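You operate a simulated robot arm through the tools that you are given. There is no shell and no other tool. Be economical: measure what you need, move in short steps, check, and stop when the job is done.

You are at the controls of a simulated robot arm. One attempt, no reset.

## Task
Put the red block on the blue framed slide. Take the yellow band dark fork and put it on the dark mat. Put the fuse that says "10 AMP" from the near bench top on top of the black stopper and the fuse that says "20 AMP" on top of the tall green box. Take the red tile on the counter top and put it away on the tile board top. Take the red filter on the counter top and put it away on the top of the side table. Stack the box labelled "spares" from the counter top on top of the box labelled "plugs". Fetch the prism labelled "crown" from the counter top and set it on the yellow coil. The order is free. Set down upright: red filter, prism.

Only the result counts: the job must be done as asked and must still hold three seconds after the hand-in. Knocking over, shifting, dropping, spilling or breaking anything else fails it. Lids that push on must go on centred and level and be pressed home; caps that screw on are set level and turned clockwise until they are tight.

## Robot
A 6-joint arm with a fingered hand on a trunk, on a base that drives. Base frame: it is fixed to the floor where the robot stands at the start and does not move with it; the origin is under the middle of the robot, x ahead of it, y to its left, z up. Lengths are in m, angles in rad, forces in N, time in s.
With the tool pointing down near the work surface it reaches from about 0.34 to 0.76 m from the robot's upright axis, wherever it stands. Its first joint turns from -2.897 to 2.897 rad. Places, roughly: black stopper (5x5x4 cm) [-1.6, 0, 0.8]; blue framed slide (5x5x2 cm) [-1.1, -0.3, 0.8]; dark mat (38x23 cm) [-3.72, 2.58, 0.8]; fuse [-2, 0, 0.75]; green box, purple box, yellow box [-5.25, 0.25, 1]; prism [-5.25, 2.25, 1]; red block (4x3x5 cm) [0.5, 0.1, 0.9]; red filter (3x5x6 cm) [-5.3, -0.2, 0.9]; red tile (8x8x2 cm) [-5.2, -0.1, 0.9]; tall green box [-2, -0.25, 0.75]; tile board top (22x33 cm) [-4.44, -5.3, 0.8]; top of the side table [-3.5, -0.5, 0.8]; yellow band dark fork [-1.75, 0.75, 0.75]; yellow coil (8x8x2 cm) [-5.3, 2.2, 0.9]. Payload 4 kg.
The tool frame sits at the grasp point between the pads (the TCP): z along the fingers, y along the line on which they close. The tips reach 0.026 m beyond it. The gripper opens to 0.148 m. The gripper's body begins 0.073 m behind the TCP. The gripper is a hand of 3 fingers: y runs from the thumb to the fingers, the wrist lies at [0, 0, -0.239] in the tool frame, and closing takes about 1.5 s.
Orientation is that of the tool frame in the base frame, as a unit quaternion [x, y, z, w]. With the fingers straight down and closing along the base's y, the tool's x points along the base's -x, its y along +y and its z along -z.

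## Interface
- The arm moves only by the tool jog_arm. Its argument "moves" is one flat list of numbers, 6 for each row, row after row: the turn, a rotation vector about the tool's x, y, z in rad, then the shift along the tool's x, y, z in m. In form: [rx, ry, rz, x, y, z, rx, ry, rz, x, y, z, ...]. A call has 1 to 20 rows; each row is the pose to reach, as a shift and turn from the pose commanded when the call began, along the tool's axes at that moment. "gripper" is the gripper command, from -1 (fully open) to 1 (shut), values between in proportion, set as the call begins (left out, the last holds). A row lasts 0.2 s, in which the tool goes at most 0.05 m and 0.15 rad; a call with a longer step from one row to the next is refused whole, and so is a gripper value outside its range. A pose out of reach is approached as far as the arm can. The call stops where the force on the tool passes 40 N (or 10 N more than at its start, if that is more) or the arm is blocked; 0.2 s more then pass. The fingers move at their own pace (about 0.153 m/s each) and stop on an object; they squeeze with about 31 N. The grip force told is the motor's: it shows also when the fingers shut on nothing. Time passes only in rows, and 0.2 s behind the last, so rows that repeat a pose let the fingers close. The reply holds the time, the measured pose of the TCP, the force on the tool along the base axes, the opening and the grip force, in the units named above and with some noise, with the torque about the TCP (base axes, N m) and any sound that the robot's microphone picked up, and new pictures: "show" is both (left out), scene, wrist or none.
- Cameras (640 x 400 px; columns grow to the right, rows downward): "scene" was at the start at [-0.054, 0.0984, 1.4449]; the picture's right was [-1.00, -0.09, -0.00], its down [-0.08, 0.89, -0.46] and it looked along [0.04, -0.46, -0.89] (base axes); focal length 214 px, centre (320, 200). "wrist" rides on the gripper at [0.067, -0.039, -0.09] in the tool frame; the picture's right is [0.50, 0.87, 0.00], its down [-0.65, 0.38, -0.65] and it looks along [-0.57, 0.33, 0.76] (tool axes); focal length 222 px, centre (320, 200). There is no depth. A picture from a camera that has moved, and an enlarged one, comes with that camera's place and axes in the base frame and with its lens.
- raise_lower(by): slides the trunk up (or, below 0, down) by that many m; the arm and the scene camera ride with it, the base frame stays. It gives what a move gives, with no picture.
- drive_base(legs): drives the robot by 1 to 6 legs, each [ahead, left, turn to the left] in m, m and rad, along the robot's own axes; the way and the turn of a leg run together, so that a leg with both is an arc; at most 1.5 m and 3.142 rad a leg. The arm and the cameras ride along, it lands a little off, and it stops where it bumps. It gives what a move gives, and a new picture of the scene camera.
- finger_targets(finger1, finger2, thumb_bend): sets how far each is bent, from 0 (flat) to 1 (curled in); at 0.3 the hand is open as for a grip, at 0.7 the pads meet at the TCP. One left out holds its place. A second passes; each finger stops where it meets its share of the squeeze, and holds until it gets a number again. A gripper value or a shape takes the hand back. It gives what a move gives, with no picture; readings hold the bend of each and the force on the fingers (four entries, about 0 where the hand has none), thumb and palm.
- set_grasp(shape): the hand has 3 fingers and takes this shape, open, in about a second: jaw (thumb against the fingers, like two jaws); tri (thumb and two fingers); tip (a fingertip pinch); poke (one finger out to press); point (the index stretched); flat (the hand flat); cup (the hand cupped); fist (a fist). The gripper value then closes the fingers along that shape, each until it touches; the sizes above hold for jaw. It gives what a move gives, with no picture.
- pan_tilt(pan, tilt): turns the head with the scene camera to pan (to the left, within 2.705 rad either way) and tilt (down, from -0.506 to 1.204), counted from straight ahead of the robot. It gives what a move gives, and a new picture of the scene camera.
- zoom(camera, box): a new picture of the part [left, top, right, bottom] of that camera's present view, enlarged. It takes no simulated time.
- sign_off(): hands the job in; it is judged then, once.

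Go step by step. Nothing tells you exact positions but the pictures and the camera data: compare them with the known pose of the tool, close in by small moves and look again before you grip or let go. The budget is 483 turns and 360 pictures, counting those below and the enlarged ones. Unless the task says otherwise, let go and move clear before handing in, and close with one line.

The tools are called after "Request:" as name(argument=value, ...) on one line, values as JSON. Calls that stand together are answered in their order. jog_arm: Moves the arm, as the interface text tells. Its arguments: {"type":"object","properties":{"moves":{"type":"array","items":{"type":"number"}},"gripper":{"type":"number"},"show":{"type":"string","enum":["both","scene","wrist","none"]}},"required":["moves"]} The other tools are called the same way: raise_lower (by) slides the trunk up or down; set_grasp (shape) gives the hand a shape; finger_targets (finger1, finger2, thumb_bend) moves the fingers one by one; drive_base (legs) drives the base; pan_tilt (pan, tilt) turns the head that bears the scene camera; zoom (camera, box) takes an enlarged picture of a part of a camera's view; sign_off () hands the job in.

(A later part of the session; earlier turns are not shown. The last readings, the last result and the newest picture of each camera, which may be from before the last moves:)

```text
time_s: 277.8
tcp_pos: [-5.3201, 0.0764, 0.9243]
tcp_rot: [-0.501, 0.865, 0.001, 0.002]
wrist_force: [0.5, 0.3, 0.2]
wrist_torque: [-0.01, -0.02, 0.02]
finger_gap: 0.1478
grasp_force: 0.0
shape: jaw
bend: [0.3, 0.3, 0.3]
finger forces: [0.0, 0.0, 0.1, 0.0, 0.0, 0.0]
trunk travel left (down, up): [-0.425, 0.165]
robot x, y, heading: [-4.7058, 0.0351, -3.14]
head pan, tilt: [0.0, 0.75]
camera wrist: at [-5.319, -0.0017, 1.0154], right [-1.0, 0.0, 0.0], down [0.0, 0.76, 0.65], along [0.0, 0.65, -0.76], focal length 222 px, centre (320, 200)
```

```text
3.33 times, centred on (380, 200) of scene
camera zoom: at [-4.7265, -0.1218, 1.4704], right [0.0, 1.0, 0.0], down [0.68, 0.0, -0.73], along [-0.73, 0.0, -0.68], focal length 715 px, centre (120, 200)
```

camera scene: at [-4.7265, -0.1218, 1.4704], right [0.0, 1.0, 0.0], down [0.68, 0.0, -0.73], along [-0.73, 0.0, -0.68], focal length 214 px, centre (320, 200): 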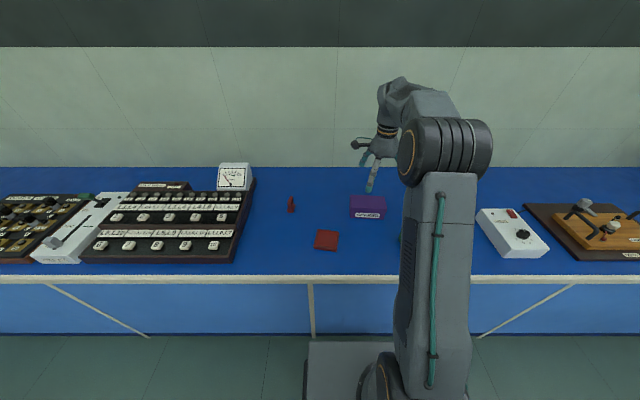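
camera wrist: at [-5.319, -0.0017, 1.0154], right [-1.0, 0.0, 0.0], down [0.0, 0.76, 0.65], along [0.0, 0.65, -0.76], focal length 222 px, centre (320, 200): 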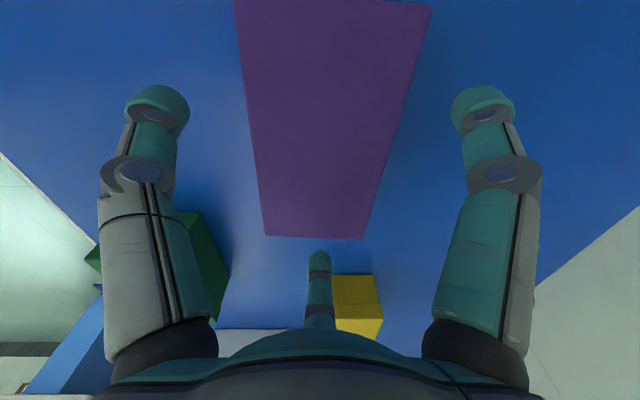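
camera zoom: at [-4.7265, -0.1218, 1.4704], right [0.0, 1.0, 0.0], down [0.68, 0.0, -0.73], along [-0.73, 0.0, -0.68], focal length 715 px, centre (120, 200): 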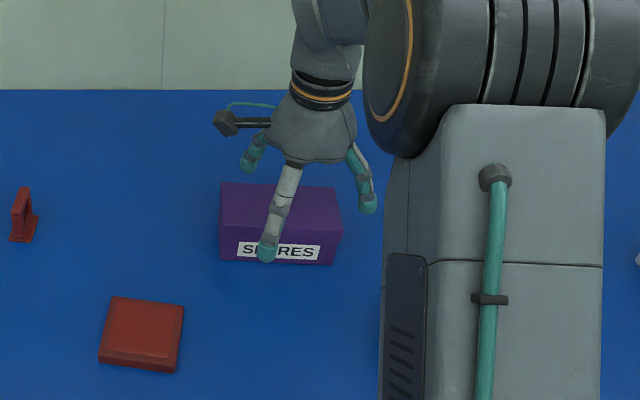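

Request:
jog_arm(moves=[0, 0, 0, 0, 0, 0.02, 0, 0, 0, 0, 0, 0.038], show="none")

Request:
jog_arm(moves=[0, 0, 0, 0, 0, 0, 0, 0, 0, 0, 0, 0, 0, 0, 0, 0, 0, 0, 0, 0, 0, 0, 0, 0, 0, 0, 0, 0, 0, 0], gripper=1, show="wrist")

Request:
zoom(camera="scene", box=[300, 140, 460, 260])

```text
time_s: 278.4
tcp_pos: [-5.3207, 0.0751, 0.8861]
tcp_rot: [-0.5, 0.866, 0.0, 0.001]
wrist_force: [0.3, 0.6, 0.4]
wrist_torque: [-0.01, 0.0, 0.05]
finger_gap: 0.1478
grasp_force: 0.1
shape: jaw
bend: [0.3, 0.3, 0.3]
finger forces: [0.1, 0.1, 0.1, 0.0, 0.0, 0.0]
trunk travel left (down, up): [-0.425, 0.165]
robot x, y, heading: [-4.7024, 0.0377, -3.138]
head pan, tilt: [0.0, 0.75]
```

```text
time_s: 279.6
tcp_pos: [-5.3221, 0.0746, 0.8869]
tcp_rot: [-0.501, 0.865, 0.0, 0.001]
wrist_force: [0.0, 0.3, 0.0]
wrist_torque: [0.02, 0.02, 0.02]
finger_gap: 0.0784
grasp_force: 30.8
shape: jaw
bend: [0.36, 0.32, 0.7]
finger forces: [23.8, 27.4, 0.1, 0.0, 25.9, 0.0]
trunk travel left (down, up): [-0.425, 0.165]
robot x, y, heading: [-4.703, 0.0405, -3.145]
head pan, tilt: [0.0, 0.75]
camera wrist: at [-5.32, -0.0023, 0.9773], right [-1.0, 0.0, 0.0], down [0.0, 0.76, 0.65], along [0.0, 0.65, -0.76], focal length 222 px, centre (320, 200)
```

wrist: 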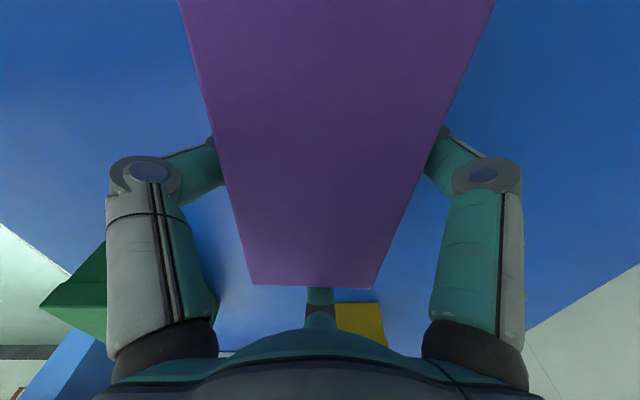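

```text
3.33 times, centred on (380, 200) of scene
camera zoom: at [-4.7266, -0.1218, 1.4703], right [0.0, 1.0, 0.0], down [0.68, 0.0, -0.73], along [-0.73, 0.0, -0.68], focal length 715 px, centre (120, 200)
```

zoom: 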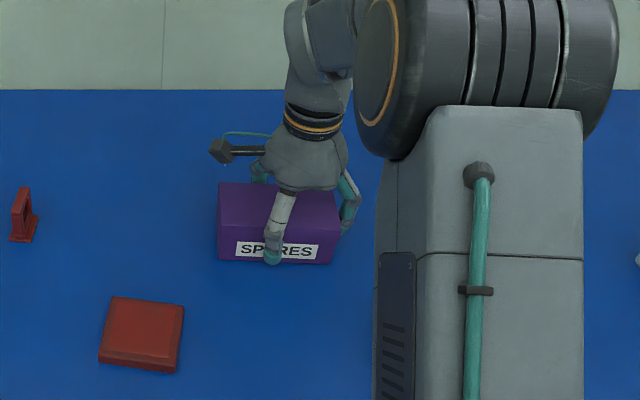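

Request:
jog_arm(moves=[0, 0, 0, 0, 0, -0.01, 0, 0, 0, 0, 0, -0.03, 0, 0, 0, 0, 0, -0.06, 0, 0, 0, 0, 0, -0.09, 0, 0, 0, 0, 0, -0.12], show="wrist")

Request:
zoom(camera="scene", box=[300, 130, 460, 250])

```text
time_s: 280.8
tcp_pos: [-5.3212, 0.074, 1.0074]
tcp_rot: [-0.501, 0.866, -0.001, 0.001]
wrist_force: [0.4, -0.6, -2.2]
wrist_torque: [0.04, -0.03, -0.01]
finger_gap: 0.0783
grasp_force: 30.9
shape: jaw
bend: [0.36, 0.32, 0.7]
finger forces: [23.8, 27.3, 0.1, 0.0, 25.9, 0.0]
trunk travel left (down, up): [-0.425, 0.165]
robot x, y, heading: [-4.7058, 0.0403, -3.145]
head pan, tilt: [0.0, 0.75]
camera wrist: at [-5.3201, -0.0033, 1.0974], right [-1.0, 0.0, 0.0], down [0.0, 0.76, 0.65], along [0.0, 0.65, -0.76], focal length 222 px, centre (320, 200)
```

wrist: 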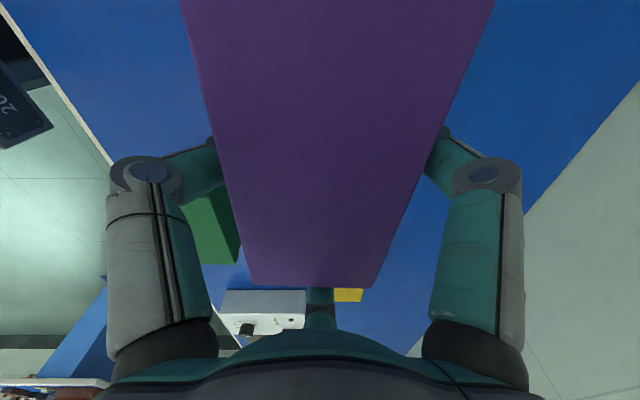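

```text
3.33 times, centred on (380, 190) of scene
camera zoom: at [-4.7266, -0.1218, 1.4703], right [0.0, 1.0, 0.0], down [0.68, 0.0, -0.73], along [-0.73, 0.0, -0.68], focal length 715 px, centre (120, 233)
```

zoom: 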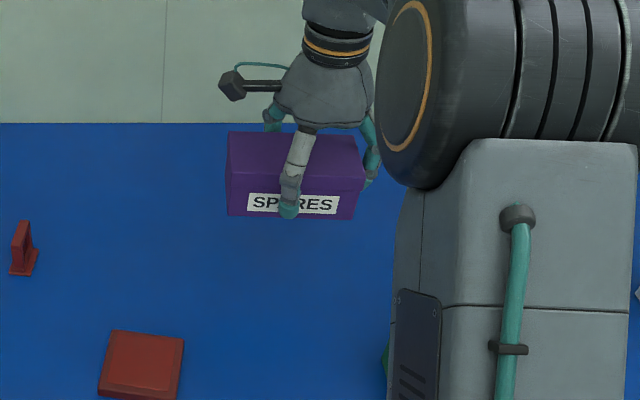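

Request:
jog_arm(moves=[0, 0, 0, -0.037, -0.009, 0, 0, 0, 0, -0.074, -0.0181, 0, 0, 0, 0, -0.111, -0.0272, 0, 0, 0, 0, -0.148, -0.0362, 0, 0, 0, 0, -0.185, -0.0453, 0, 0, 0, 0, -0.2219, -0.0543, 0, 0, 0, 0, -0.2219, -0.0543, 0.02])

Request:
zoom(camera="scene", box=[340, 150, 480, 270])

```text
time_s: 282.4
tcp_pos: [-5.1642, 0.241, 0.9871]
tcp_rot: [-0.501, 0.865, 0.001, 0.001]
wrist_force: [0.3, -0.4, -0.9]
wrist_torque: [0.02, 0.0, 0.04]
finger_gap: 0.0784
grasp_force: 31.1
shape: jaw
bend: [0.36, 0.32, 0.7]
finger forces: [24.1, 27.2, 0.1, 0.0, 26.0, 0.1]
trunk travel left (down, up): [-0.425, 0.165]
robot x, y, heading: [-4.7009, 0.0393, -3.148]
head pan, tilt: [0.0, 0.75]
camera scene: at [-4.7262, -0.1216, 1.4704], right [0.0, 1.0, 0.0], down [0.68, 0.0, -0.73], along [-0.73, 0.0, -0.68], focal length 214 px, centre (320, 200)
camera wrist: at [-5.1634, 0.1627, 1.0775], right [-1.0, 0.0, 0.0], down [0.0, 0.76, 0.65], along [0.0, 0.65, -0.76], focal length 222 px, centre (320, 200)
```

scene: 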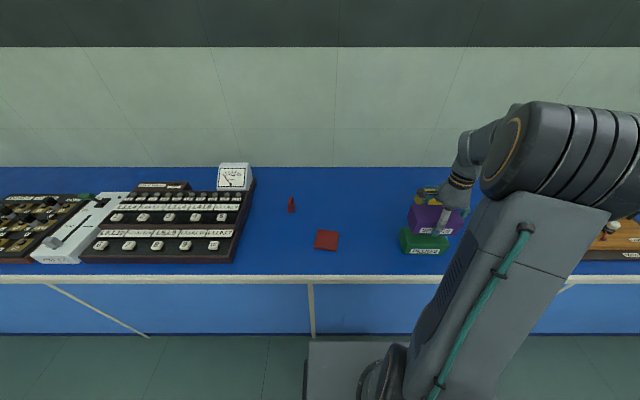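
wrist: 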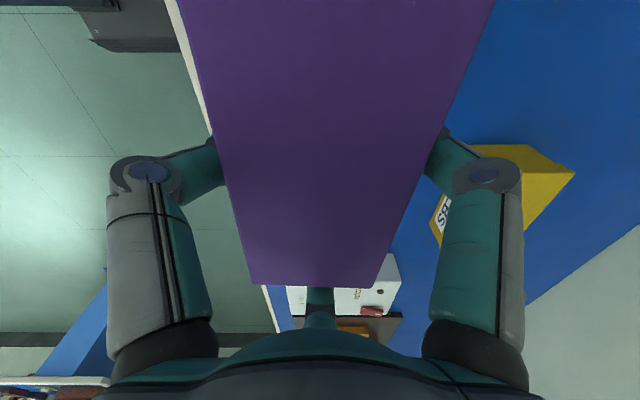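

```text
3.33 times, centred on (410, 210) of scene
camera zoom: at [-4.7262, -0.1216, 1.4704], right [0.0, 1.0, 0.0], down [0.68, 0.0, -0.73], along [-0.73, 0.0, -0.68], focal length 715 px, centre (20, 167)
```

zoom: 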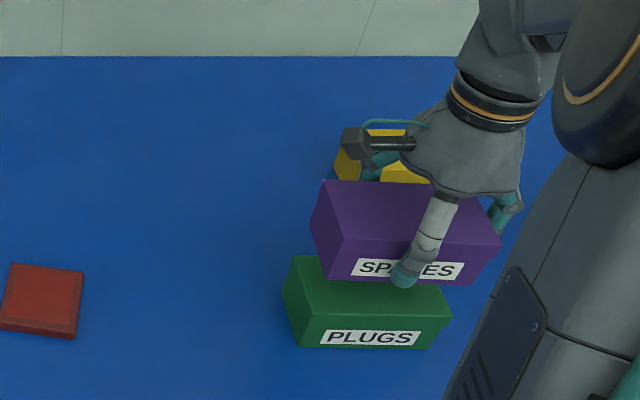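

Request:
jog_arm(moves=[0, 0, 0, 0.0053, -0.0088, 0.01, 0, 0, 0, 0.0053, -0.0088, 0.025, 0, 0, 0, 0.0053, -0.0088, 0.036], show="none")

Request:
zoom(camera="scene", box=[380, 190, 480, 265])

```text
time_s: 283.2
tcp_pos: [-5.1596, 0.2312, 0.9505]
tcp_rot: [-0.501, 0.865, 0.0, 0.001]
wrist_force: [0.1, 0.6, -1.3]
wrist_torque: [-0.02, -0.01, 0.01]
finger_gap: 0.0782
grasp_force: 30.9
shape: jaw
bend: [0.36, 0.32, 0.7]
finger forces: [23.9, 27.1, 0.0, 0.1, 26.0, 0.1]
trunk travel left (down, up): [-0.425, 0.165]
robot x, y, heading: [-4.7035, 0.0369, -3.141]
head pan, tilt: [0.0, 0.75]
```

```text
5.33 times, centred on (430, 228) of scene
camera zoom: at [-4.7266, -0.1217, 1.4703], right [0.0, 1.0, 0.0], down [0.68, 0.0, -0.73], along [-0.73, 0.0, -0.68], focal length 1144 px, centre (-267, 53)
```

zoom: 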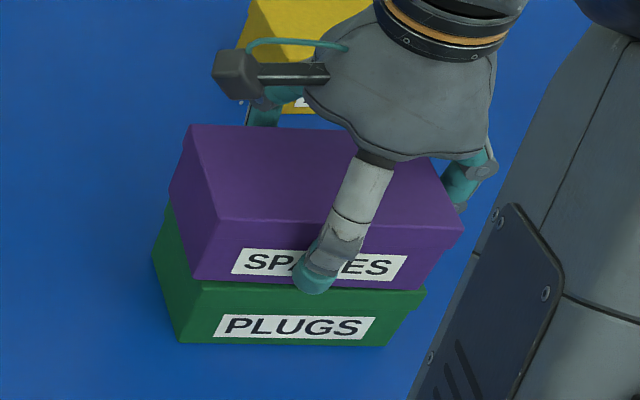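

Request:
jog_arm(moves=[0, 0, 0, 0, 0, 0.002, 0, 0, 0, 0, 0, 0.005], show="none")

Request:
jog_arm(moves=[0, 0, 0, 0, 0, 0.001, 0, 0, 0, 0, 0, 0.002], show="none")

Request:
jog_arm(moves=[0, 0, 0, 0, 0, 0.001, 0, 0, 0, 0, 0, 0.002], show="none")

```text
time_s: 283.8
tcp_pos: [-5.1591, 0.2308, 0.9465]
tcp_rot: [-0.5, 0.866, 0.0, 0.001]
wrist_force: [0.2, -0.4, 0.2]
wrist_torque: [-0.05, -0.02, 0.0]
finger_gap: 0.0783
grasp_force: 30.6
shape: jaw
bend: [0.36, 0.32, 0.7]
finger forces: [24.0, 27.4, 0.1, 0.0, 26.3, 0.0]
trunk travel left (down, up): [-0.425, 0.165]
robot x, y, heading: [-4.7058, 0.0361, -3.144]
head pan, tilt: [0.0, 0.75]
```

```text
time_s: 284.4
tcp_pos: [-5.158, 0.2313, 0.9452]
tcp_rot: [-0.501, 0.866, 0.001, 0.0]
wrist_force: [0.5, -1.3, 11.7]
wrist_torque: [-0.12, -0.12, 0.0]
finger_gap: 0.0778
grasp_force: 31.0
shape: jaw
bend: [0.36, 0.32, 0.7]
finger forces: [25.4, 28.0, 0.2, 0.0, 27.7, 0.0]
trunk travel left (down, up): [-0.425, 0.165]
robot x, y, heading: [-4.7063, 0.0391, -3.142]
head pan, tilt: [0.0, 0.75]
```

```text
time_s: 285.0
tcp_pos: [-5.1575, 0.2311, 0.9441]
tcp_rot: [-0.501, 0.866, 0.002, 0.0]
wrist_force: [-0.5, 0.5, 31.2]
wrist_torque: [-0.09, -0.22, 0.03]
finger_gap: 0.0778
grasp_force: 31.2
shape: jaw
bend: [0.36, 0.32, 0.7]
finger forces: [27.5, 30.1, 0.1, 0.0, 30.1, 0.1]
trunk travel left (down, up): [-0.425, 0.165]
robot x, y, heading: [-4.7032, 0.0373, -3.14]
head pan, tilt: [0.0, 0.75]
```

Request:
jog_arm(moves=[0, 0, 0, 0, 0, -0.0015, 0, 0, 0, 0, 0, -0.003], show="none")

Request:
jog_arm(moves=[0, 0, 0, 0, 0, 0, 0, 0, 0, 0, 0, 0, 0, 0, 0, 0, 0, 0, 0, 0, 0, 0, 0, 0, 0, 0, 0, 0, 0, 0], gripper=-0.8, show="none")

Request:
zoom(camera="scene", box=[380, 190, 480, 265])

```text
time_s: 285.6
tcp_pos: [-5.1584, 0.2297, 0.9445]
tcp_rot: [-0.501, 0.865, 0.0, 0.0]
wrist_force: [-2.6, 1.9, 14.6]
wrist_torque: [-0.01, 0.01, 0.02]
finger_gap: 0.0777
grasp_force: 31.0
shape: jaw
bend: [0.36, 0.32, 0.7]
finger forces: [27.9, 31.7, 0.1, 0.1, 28.3, 0.1]
trunk travel left (down, up): [-0.425, 0.165]
robot x, y, heading: [-4.7023, 0.0397, 3.146]
head pan, tilt: [0.0, 0.75]
```

```text
time_s: 286.8
tcp_pos: [-5.1593, 0.2316, 0.9454]
tcp_rot: [-0.502, 0.865, 0.0, 0.002]
wrist_force: [0.2, -0.4, -0.5]
wrist_torque: [-0.01, 0.02, -0.01]
finger_gap: 0.133
grasp_force: 0.1
shape: jaw
bend: [0.25, 0.25, 0.34]
finger forces: [0.1, 0.0, 0.0, 0.1, 0.1, 0.1]
trunk travel left (down, up): [-0.425, 0.165]
robot x, y, heading: [-4.705, 0.0413, -3.141]
head pan, tilt: [0.0, 0.75]
```

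```text
5.33 times, centred on (430, 228) of scene
camera zoom: at [-4.7264, -0.1218, 1.4703], right [0.0, 1.0, 0.0], down [0.68, 0.0, -0.73], along [-0.73, 0.0, -0.68], focal length 1144 px, centre (-267, 53)
```

zoom: 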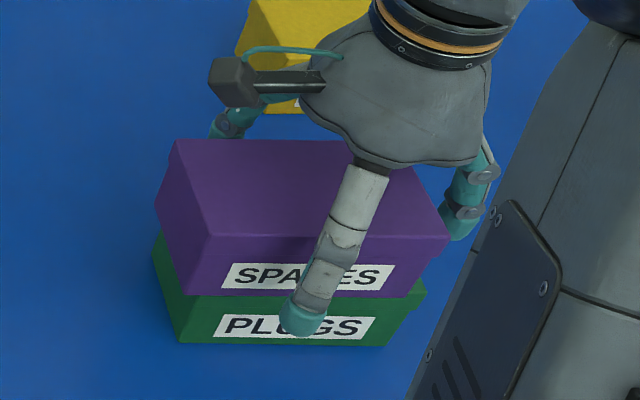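

Request:
jog_arm(moves=[0, 0, 0, 0, 0, -0.03, 0, 0, 0, 0, 0, -0.07, 0, 0, 0, 0, 0, -0.11, 0, 0, 0, 0, 0, -0.15, 0, 0, 0, 0, 0, -0.19, 0, 0, 0, 0, 0, -0.23], show="none")

Request:
zoom(camera="scene", box=[380, 190, 480, 265])

Request:
zoom(camera="scene", box=[270, 180, 350, 260])

```text
time_s: 288.2
tcp_pos: [-5.1607, 0.2302, 1.1775]
tcp_rot: [-0.501, 0.866, -0.001, 0.002]
wrist_force: [1.0, 0.4, -0.5]
wrist_torque: [-0.01, -0.02, 0.04]
finger_gap: 0.1332
grasp_force: 0.1
shape: jaw
bend: [0.25, 0.25, 0.34]
finger forces: [0.0, 0.0, 0.0, 0.0, 0.0, 0.0]
trunk travel left (down, up): [-0.425, 0.165]
robot x, y, heading: [-4.7053, 0.0372, -3.14]
head pan, tilt: [0.0, 0.75]
```

```text
5.33 times, centred on (430, 228) of scene
camera zoom: at [-4.7265, -0.1218, 1.4703], right [0.0, 1.0, 0.0], down [0.68, 0.0, -0.73], along [-0.73, 0.0, -0.68], focal length 1144 px, centre (-267, 53)
```

zoom: 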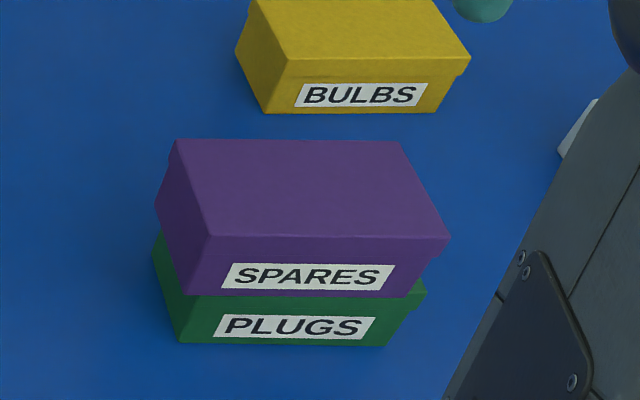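

```text
5.00 times, centred on (310, 220) of scene
camera zoom: at [-4.7265, -0.1218, 1.4703], right [0.0, 1.0, 0.0], down [0.68, 0.0, -0.73], along [-0.73, 0.0, -0.68], focal length 1072 px, centre (370, 100)
```

zoom: 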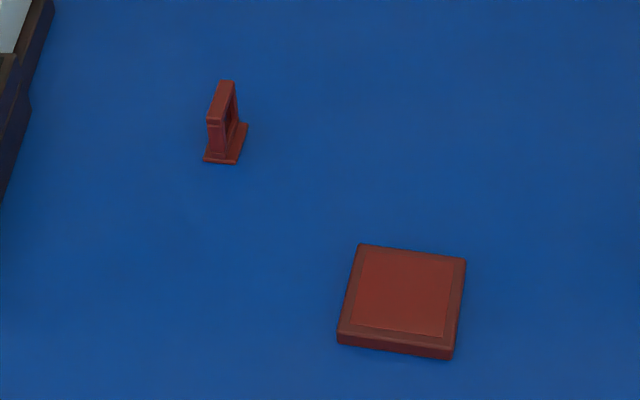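

Request:
drive_base(legs=[[0, 0.25, 0]])

Request:
zoom(camera="wrist", box=[0, 0, 640, 400])

```text
time_s: 290.0
tcp_pos: [-5.1603, -0.0213, 1.1763]
tcp_rot: [-0.502, 0.865, 0.0, 0.002]
wrist_force: [1.2, -0.2, 0.0]
wrist_torque: [0.03, -0.01, 0.03]
finger_gap: 0.1329
grasp_force: 0.1
shape: jaw
bend: [0.25, 0.25, 0.34]
finger forces: [0.0, 0.0, 0.1, 0.1, 0.1, 0.0]
trunk travel left (down, up): [-0.425, 0.165]
robot x, y, heading: [-4.7101, -0.2133, -3.141]
head pan, tilt: [0.0, 0.75]
camera scene: at [-4.7259, -0.3731, 1.4703], right [0.0, 1.0, 0.0], down [0.68, 0.0, -0.73], along [-0.73, 0.0, -0.68], focal length 214 px, centre (320, 200)
```

scene: 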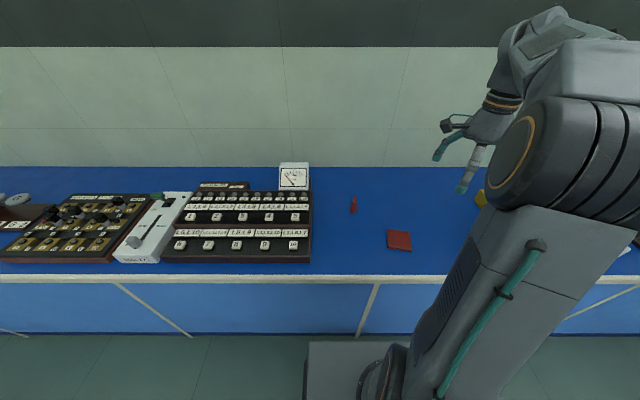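

```text
1.00 times, centred on (320, 200) of wrist (not enlarged: the box is as wide or as high as the picture)
camera zoom: at [-5.1596, -0.0996, 1.2664], right [-1.0, 0.0, 0.0], down [0.0, 0.76, 0.65], along [0.0, 0.65, -0.76], focal length 222 px, centre (320, 200)
```

zoom: 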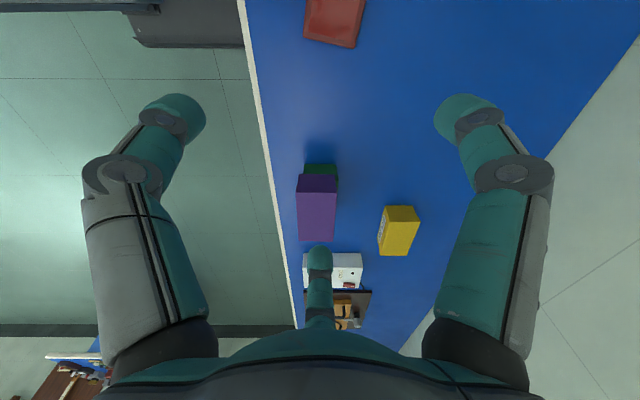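

Request:
jog_arm(moves=[0, 0, 0, 0.041, 0.008, 0.014, 0, 0, 0, 0.082, 0.016, 0.028, 0, 0, 0, 0.123, 0.024, 0.042, 0, 0, 0, 0.164, 0.032, 0.056, 0, 0, 0, 0.205, 0.04, 0.07, 0, 0, 0, 0.246, 0.048, 0.085, 0, 0, 0, 0.2847, 0.055, 0.1], gripper=-0.5)

Request:
zoom(camera="wrist", box=[240, 60, 400, 220])

Request:
zoom(camera="scene", box=[330, 180, 380, 230])

```text
time_s: 291.6
tcp_pos: [-5.3491, -0.2414, 1.0736]
tcp_rot: [-0.502, 0.865, -0.001, 0.002]
wrist_force: [0.0, 0.9, -0.5]
wrist_torque: [-0.05, 0.0, 0.01]
finger_gap: 0.1115
grasp_force: 0.0
shape: jaw
bend: [0.26, 0.26, 0.55]
finger forces: [0.0, 0.1, 0.0, 0.1, 0.0, 0.1]
trunk travel left (down, up): [-0.425, 0.165]
robot x, y, heading: [-4.7024, -0.2149, -3.138]
head pan, tilt: [0.0, 0.75]
camera scene: at [-4.726, -0.3732, 1.4704], right [0.0, 1.0, 0.0], down [0.68, 0.0, -0.73], along [-0.73, 0.0, -0.68], focal length 214 px, centre (320, 200)
camera wrist: at [-5.3489, -0.3193, 1.1639], right [-1.0, 0.0, 0.0], down [0.0, 0.76, 0.65], along [0.0, 0.65, -0.76], focal length 222 px, centre (320, 200)
```

scene: 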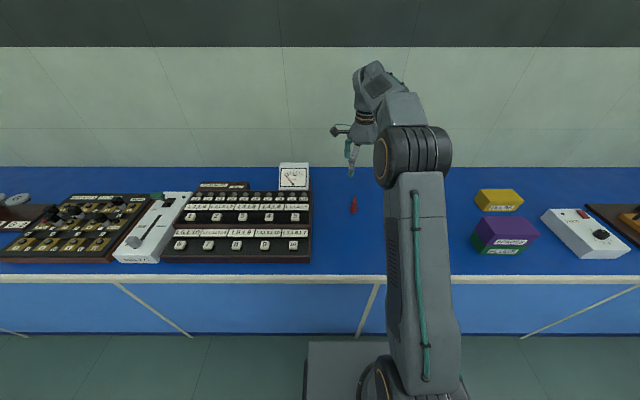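
wrist: 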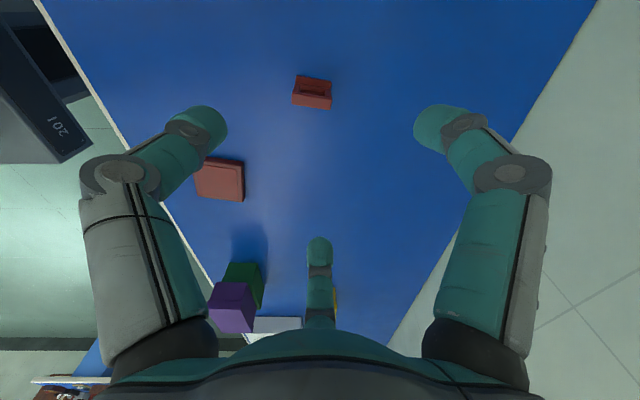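

```text
2.50 times, centred on (320, 140) of wrist
camera zoom: at [-5.3489, -0.3193, 1.1639], right [-1.0, 0.0, 0.0], down [0.0, 0.76, 0.65], along [0.0, 0.65, -0.76], focal length 555 px, centre (320, 350)
```

zoom: 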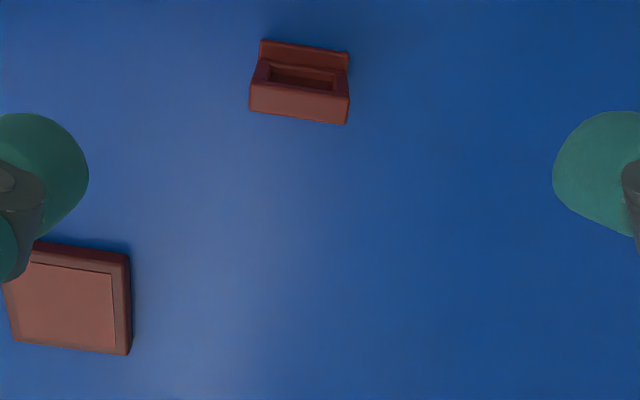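

```text
8.00 times, centred on (355, 205) of scene
camera zoom: at [-4.726, -0.3732, 1.4704], right [0.0, 1.0, 0.0], down [0.68, 0.0, -0.73], along [-0.73, 0.0, -0.68], focal length 1716 px, centre (40, 160)
```

zoom: 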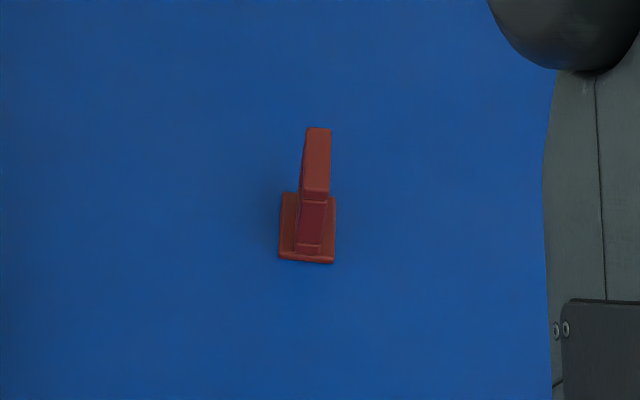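

Request:
jog_arm(moves=[0, 0, 0.0875, -0.0071, -0.0075, 0.03, 0, 0, 0.175, -0.0071, -0.0075, 0.06, 0, 0, 0.175, -0.0071, -0.0075, 0.1, 0, 0, 0.175, -0.0071, -0.0075, 0.13], gripper=-0.3, show="wrist")

Request:
zoom(camera="wrist", box=[240, 60, 400, 220])

Request:
zoom(camera="scene", box=[320, 160, 390, 230])

```text
time_s: 292.6
tcp_pos: [-5.3414, -0.2385, 0.9449]
tcp_rot: [-0.423, 0.906, 0.0, 0.0]
wrist_force: [0.4, -0.6, -0.1]
wrist_torque: [0.03, -0.03, -0.01]
finger_gap: 0.0968
grasp_force: 0.1
shape: jaw
bend: [0.3, 0.3, 0.7]
finger forces: [0.0, 0.0, 0.0, 0.1, 0.0, 0.0]
trunk travel left (down, up): [-0.425, 0.165]
robot x, y, heading: [-4.7046, -0.2109, -3.146]
head pan, tilt: [0.0, 0.75]
camera wrist: at [-5.3541, -0.3147, 1.0346], right [-0.99, 0.17, 0.0], down [0.13, 0.75, 0.65], along [0.11, 0.64, -0.76], focal length 222 px, centre (320, 200)
```

wrist: 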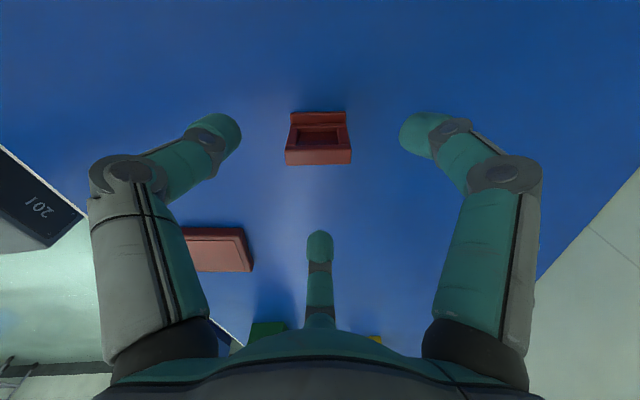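

```text
2.50 times, centred on (320, 140) of wrist
camera zoom: at [-5.3541, -0.3147, 1.0346], right [-0.99, 0.17, 0.0], down [0.13, 0.75, 0.65], along [0.11, 0.64, -0.76], focal length 555 px, centre (320, 350)
```

zoom: 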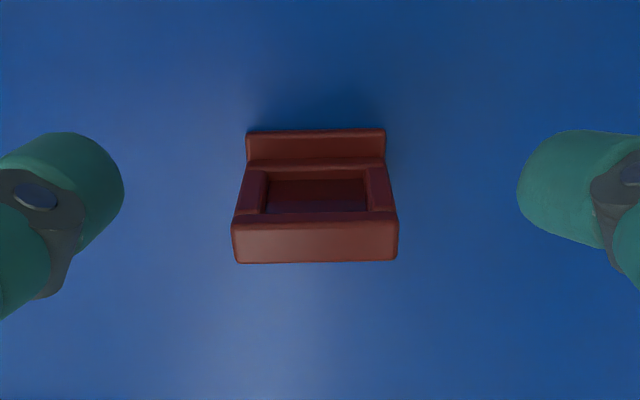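

```text
5.71 times, centred on (355, 195) of scene
camera zoom: at [-4.7261, -0.3732, 1.4704], right [0.0, 1.0, 0.0], down [0.68, 0.0, -0.73], along [-0.73, 0.0, -0.68], focal length 1226 px, centre (120, 229)
```

zoom: 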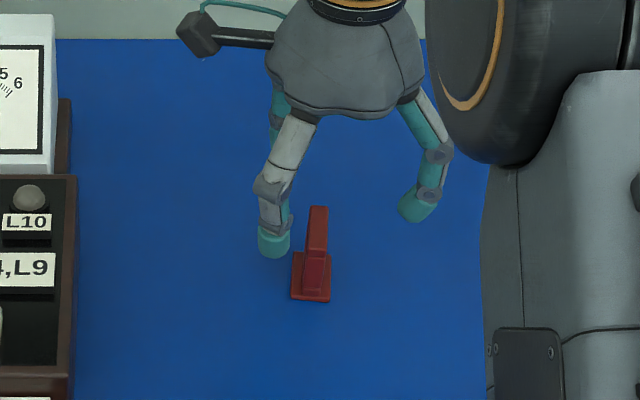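

Request:
jog_arm(moves=[0, 0, -0.131, -0.0024, -0.0046, 0, 0, 0, -0.262, -0.0048, -0.0092, 0, 0, 0, -0.393, -0.0072, -0.0139, 0, 0, 0, -0.5236, -0.0096, -0.0185, 0.015], show="wrist")

Request:
zoom(camera="wrist", box=[240, 80, 400, 240])

```text
time_s: 293.6
tcp_pos: [-5.3199, -0.2441, 0.9303]
tcp_rot: [-0.645, 0.765, 0.0, 0.002]
wrist_force: [0.6, -0.5, -0.9]
wrist_torque: [0.0, 0.0, -0.05]
finger_gap: 0.0967
grasp_force: 0.1
shape: jaw
bend: [0.3, 0.3, 0.7]
finger forces: [0.0, 0.0, 0.0, 0.1, 0.1, 0.0]
trunk travel left (down, up): [-0.425, 0.165]
robot x, y, heading: [-4.7055, -0.2119, -3.139]
head pan, tilt: [0.0, 0.75]
camera wrist: at [-5.2918, -0.3166, 1.0207], right [-0.94, -0.35, 0.0], down [-0.26, 0.71, 0.65], along [-0.23, 0.61, -0.76], focal length 222 px, centre (320, 200)
```

wrist: 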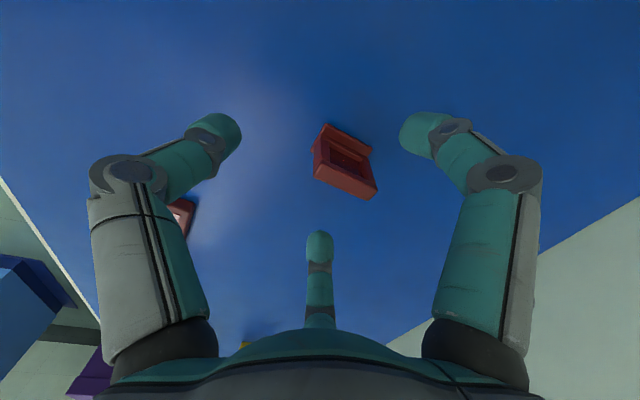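

```text
2.50 times, centred on (320, 160) of wrist
camera zoom: at [-5.2918, -0.3166, 1.0207], right [-0.94, -0.35, 0.0], down [-0.26, 0.71, 0.65], along [-0.23, 0.61, -0.76], focal length 555 px, centre (320, 300)
```

zoom: 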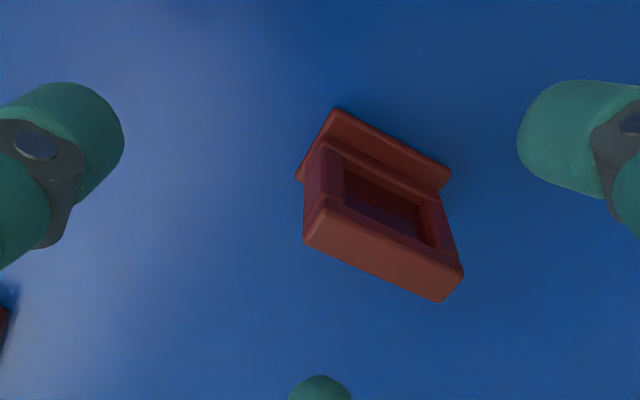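

Request:
jog_arm(moves=[0, 0, 0, -0.0028, 0.0015, 0.015, 0, 0, 0, -0.0028, 0.0015, 0.037], show="wrist")

Request:
zoom(camera="scene", box=[320, 170, 390, 230])

```text
time_s: 294.2
tcp_pos: [-5.3196, -0.2406, 0.895]
tcp_rot: [-0.644, 0.765, 0.0, 0.001]
wrist_force: [0.7, -0.3, 0.3]
wrist_torque: [-0.02, 0.0, -0.01]
finger_gap: 0.0968
grasp_force: 0.1
shape: jaw
bend: [0.3, 0.3, 0.7]
finger forces: [0.0, 0.1, 0.0, 0.0, 0.0, 0.0]
trunk travel left (down, up): [-0.425, 0.165]
robot x, y, heading: [-4.708, -0.2155, -3.138]
head pan, tilt: [0.0, 0.75]
camera wrist: at [-5.2929, -0.3138, 0.9849], right [-0.94, -0.35, 0.0], down [-0.26, 0.71, 0.65], along [-0.23, 0.61, -0.76], focal length 222 px, centre (320, 200)
```

wrist: 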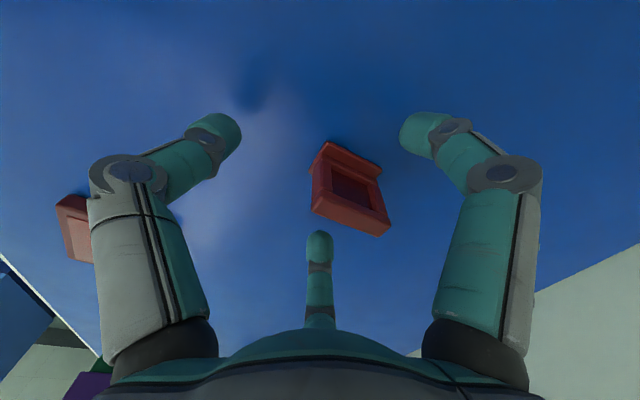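

```text
6.67 times, centred on (355, 200) of scene
camera zoom: at [-4.7259, -0.3732, 1.4703], right [0.0, 1.0, 0.0], down [0.68, 0.0, -0.73], along [-0.73, 0.0, -0.68], focal length 1430 px, centre (87, 200)
```

zoom: 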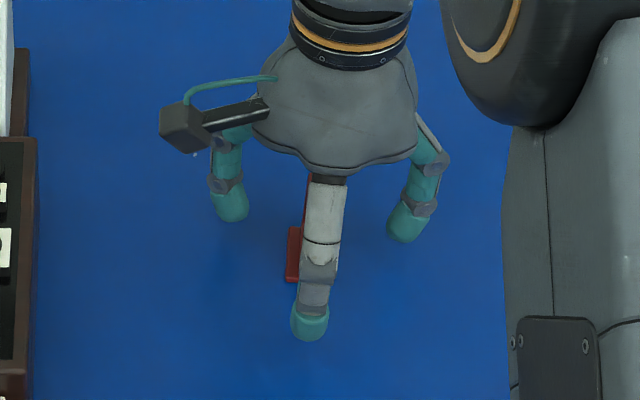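

Request:
jog_arm(moves=[0, 0, 0, 0, 0, 0.002, 0, 0, 0, 0, 0, 0.002, 0, 0, 0, 0, 0, 0.002, 0, 0, 0, 0, 0, 0.002, 0, 0, 0, 0, 0, 0.002, 0, 0, 0, 0, 0, 0.002], gripper=1, show="wrist")

Request:
zoom(camera="scene", box=[320, 170, 390, 230])

```text
time_s: 295.6
tcp_pos: [-5.321, -0.2404, 0.8912]
tcp_rot: [-0.644, 0.765, 0.0, 0.001]
wrist_force: [-0.1, -0.5, 0.0]
wrist_torque: [0.0, -0.01, -0.02]
finger_gap: 0.0071
grasp_force: 31.1
shape: jaw
bend: [0.72, 0.73, 0.69]
finger forces: [24.0, 25.1, 0.0, 0.0, 26.5, 0.0]
trunk travel left (down, up): [-0.425, 0.165]
robot x, y, heading: [-4.7022, -0.2117, -3.14]
head pan, tilt: [0.0, 0.75]
camera wrist: at [-5.2929, -0.3137, 0.9823], right [-0.94, -0.35, 0.0], down [-0.26, 0.71, 0.65], along [-0.22, 0.61, -0.76], focal length 222 px, centre (320, 200)
```

wrist: 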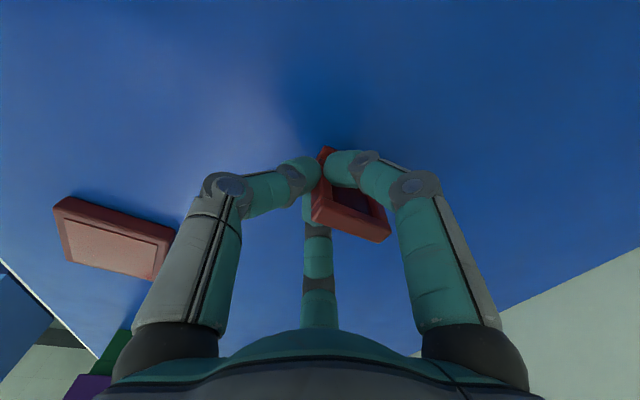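

```text
6.67 times, centred on (355, 200) of scene
camera zoom: at [-4.726, -0.3732, 1.4703], right [0.0, 1.0, 0.0], down [0.68, 0.0, -0.73], along [-0.73, 0.0, -0.68], focal length 1430 px, centre (87, 200)
```

zoom: 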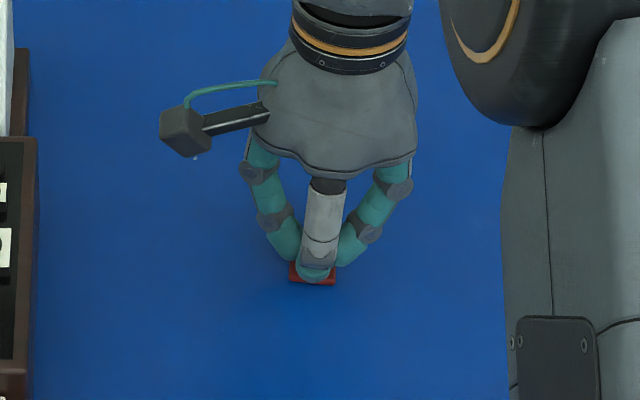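

Request:
jog_arm(moves=[0, 0, 0, 0, 0, -0.01, 0, 0, 0, 0, 0, -0.03, 0, 0, 0, 0, 0, -0.06, 0, 0, 0, 0, 0, -0.1, 0, 0, 0, 0, 0, -0.14, 0, 0, 0, 0, 0, -0.18, 0, 0, 0, 0, 0, -0.22, 0, 0, 0, 0, 0, -0.26], show="wrist")

Request:
zoom(camera="wrist", box=[240, 120, 400, 280])

Request:
zoom(camera="scene", box=[320, 110, 420, 210])

```text
time_s: 297.4
tcp_pos: [-5.3202, -0.2416, 1.1532]
tcp_rot: [-0.644, 0.765, 0.0, 0.001]
wrist_force: [0.3, 0.5, 0.3]
wrist_torque: [0.01, 0.02, -0.01]
finger_gap: 0.0066
grasp_force: 31.0
shape: jaw
bend: [0.72, 0.73, 0.69]
finger forces: [24.1, 24.9, 0.1, 0.0, 26.2, 0.0]
trunk travel left (down, up): [-0.425, 0.165]
robot x, y, heading: [-4.7043, -0.2116, -3.136]
head pan, tilt: [0.0, 0.75]
camera wrist: at [-5.2919, -0.3146, 1.2438], right [-0.94, -0.35, 0.0], down [-0.26, 0.71, 0.65], along [-0.22, 0.61, -0.76], focal length 222 px, centre (320, 200)
```

wrist: 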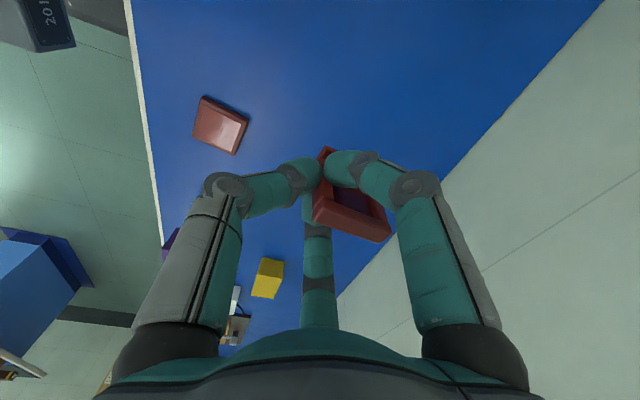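

```text
2.50 times, centred on (320, 200) of wrist
camera zoom: at [-5.2919, -0.3146, 1.2438], right [-0.94, -0.35, 0.0], down [-0.26, 0.71, 0.65], along [-0.22, 0.61, -0.76], focal length 555 px, centre (320, 200)
```

zoom: 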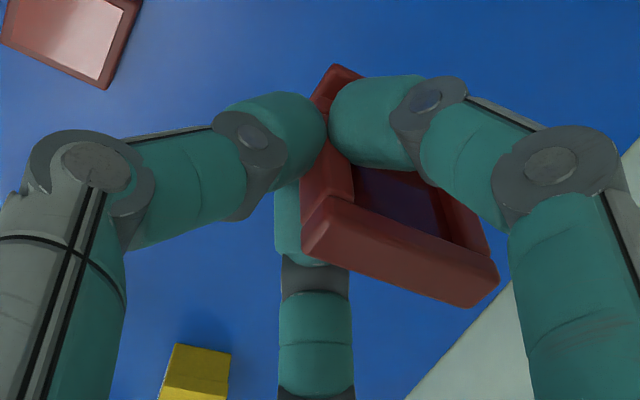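

```text
4.00 times, centred on (370, 160) of scene
camera zoom: at [-4.7261, -0.3732, 1.4703], right [0.0, 1.0, 0.0], down [0.68, 0.0, -0.73], along [-0.73, 0.0, -0.68], focal length 858 px, centre (120, 360)
```

zoom: 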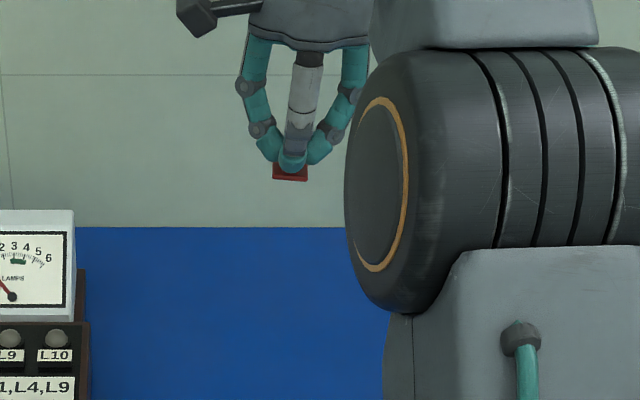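

Request:
jog_arm(moves=[0, 0, 0, -0.0072, -0.042, 0, 0, 0, 0, -0.0143, -0.084, 0, 0, 0, 0, -0.0215, -0.126, -0.01, 0, 0, 0, -0.0287, -0.1676, -0.02], show="none")

Request:
drive_base(legs=[[-0.25, 0, 0], [0, 0, 1.571], [0, 0, 1.571]])

Request:
pan_tilt(pan=0.0, tilt=0.7)

```text
time_s: 298.4
tcp_pos: [-5.1487, -0.2438, 1.1707]
tcp_rot: [-0.644, 0.765, 0.0, 0.001]
wrist_force: [0.3, 0.7, -0.3]
wrist_torque: [0.03, 0.0, -0.02]
finger_gap: 0.0068
grasp_force: 30.8
shape: jaw
bend: [0.72, 0.73, 0.69]
finger forces: [24.1, 24.9, 0.0, 0.1, 26.3, 0.0]
trunk travel left (down, up): [-0.425, 0.165]
robot x, y, heading: [-4.6997, -0.2104, -3.139]
head pan, tilt: [0.0, 0.75]
```

```text
time_s: 308.0
tcp_pos: [-4.0051, -0.1743, 1.1706]
tcp_rot: [0.76, 0.65, -0.001, 0.0]
wrist_force: [0.7, -0.1, -0.2]
wrist_torque: [-0.04, 0.03, 0.0]
finger_gap: 0.0062
grasp_force: 31.0
shape: jaw
bend: [0.72, 0.73, 0.71]
finger forces: [24.3, 24.8, 0.0, 0.0, 25.2, 0.0]
trunk travel left (down, up): [-0.425, 0.165]
robot x, y, heading: [-4.4519, -0.2112, 0.02]
head pan, tilt: [0.0, 0.75]
camera scene: at [-4.4294, -0.0497, 1.4703], right [0.02, -1.0, 0.0], down [-0.68, -0.01, -0.73], along [0.73, 0.01, -0.68], focal length 214 px, centre (320, 200)
```

scene: 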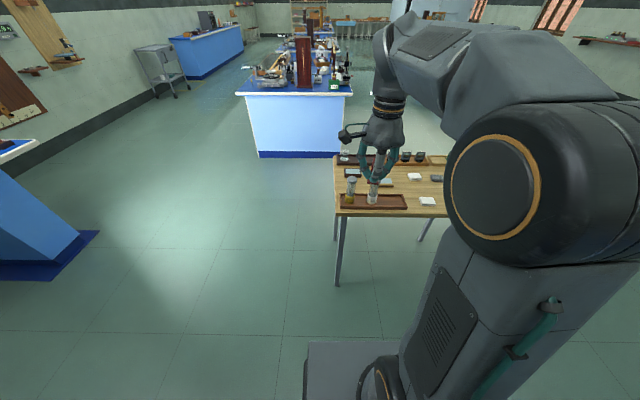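

```text
time_s: 308.6
tcp_pos: [-4.005, -0.1751, 1.1711]
tcp_rot: [0.76, 0.65, -0.001, 0.0]
wrist_force: [0.1, 0.7, -0.2]
wrist_torque: [0.01, 0.01, 0.03]
finger_gap: 0.0068
grasp_force: 31.2
shape: jaw
bend: [0.72, 0.73, 0.71]
finger forces: [24.3, 24.8, 0.0, 0.2, 25.1, 0.0]
trunk travel left (down, up): [-0.425, 0.165]
robot x, y, heading: [-4.4508, -0.2086, 0.022]
head pan, tilt: [0.0, 0.7]
camera scene: at [-4.4273, -0.0496, 1.4745], right [0.02, -1.0, 0.0], down [-0.64, -0.01, -0.76], along [0.76, 0.01, -0.64], focal length 214 px, centre (320, 200)
```

scene: 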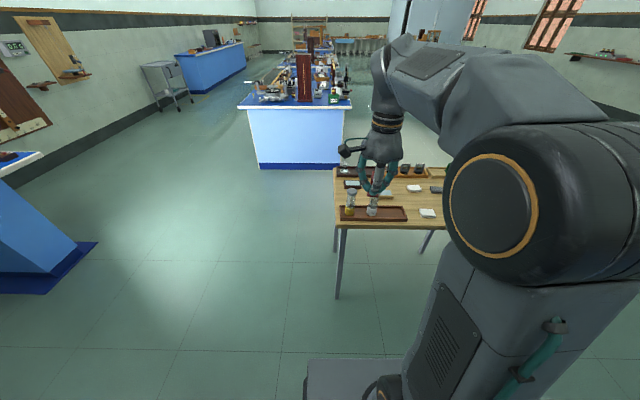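

Request:
drive_base(legs=[[0, -0.75, 0]])

Request:
pan_tilt(pan=0.3, tilt=0.75)

Request:
zoom(camera="scene", box=[200, 100, 440, 260])

```text
time_s: 312.6
tcp_pos: [-3.9893, -0.9159, 1.1704]
tcp_rot: [0.758, 0.653, -0.001, 0.0]
wrist_force: [-0.3, -0.1, 0.0]
wrist_torque: [-0.01, -0.03, -0.01]
finger_gap: 0.0065
grasp_force: 30.8
shape: jaw
bend: [0.72, 0.73, 0.71]
finger forces: [24.2, 24.8, 0.1, 0.0, 25.2, 0.1]
trunk travel left (down, up): [-0.425, 0.165]
robot x, y, heading: [-4.437, -0.9557, 0.026]
head pan, tilt: [0.0, 0.7]
camera scene: at [-4.413, -0.7949, 1.4746], right [0.03, -1.0, 0.0], down [-0.64, -0.02, -0.76], along [0.76, 0.02, -0.64], focal length 214 px, centre (320, 200)
```

scene: 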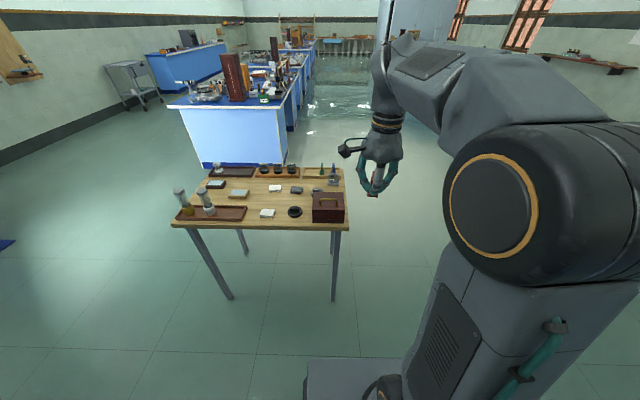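

```text
time_s: 313.4
tcp_pos: [-3.9878, -0.9163, 1.1714]
tcp_rot: [0.758, 0.653, -0.001, 0.001]
wrist_force: [-0.1, -0.6, 0.3]
wrist_torque: [-0.05, 0.04, -0.03]
finger_gap: 0.0064
grasp_force: 31.2
shape: jaw
bend: [0.72, 0.73, 0.71]
finger forces: [24.2, 24.8, 0.0, 0.0, 25.3, 0.0]
trunk travel left (down, up): [-0.425, 0.165]
robot x, y, heading: [-4.4321, -0.9604, 0.027]
head pan, tilt: [0.3, 0.75]
camera scene: at [-4.4194, -0.7707, 1.4703], right [0.32, -0.95, 0.0], down [-0.65, -0.22, -0.73], along [0.69, 0.23, -0.68], focal length 214 px, centre (320, 200)
```

scene: 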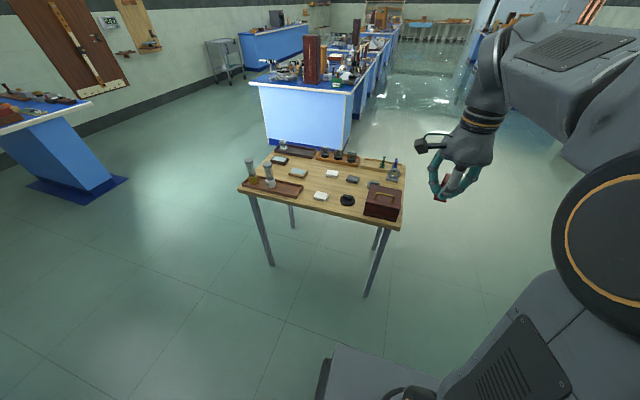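

```text
2.50 times, centred on (320, 180) of scene
camera zoom: at [-4.4194, -0.7707, 1.4703], right [0.32, -0.95, 0.0], down [-0.65, -0.22, -0.73], along [0.69, 0.23, -0.68], focal length 536 px, centre (320, 250)
```

zoom: 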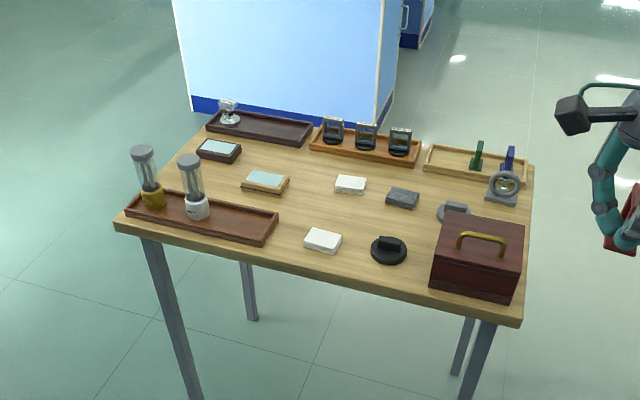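

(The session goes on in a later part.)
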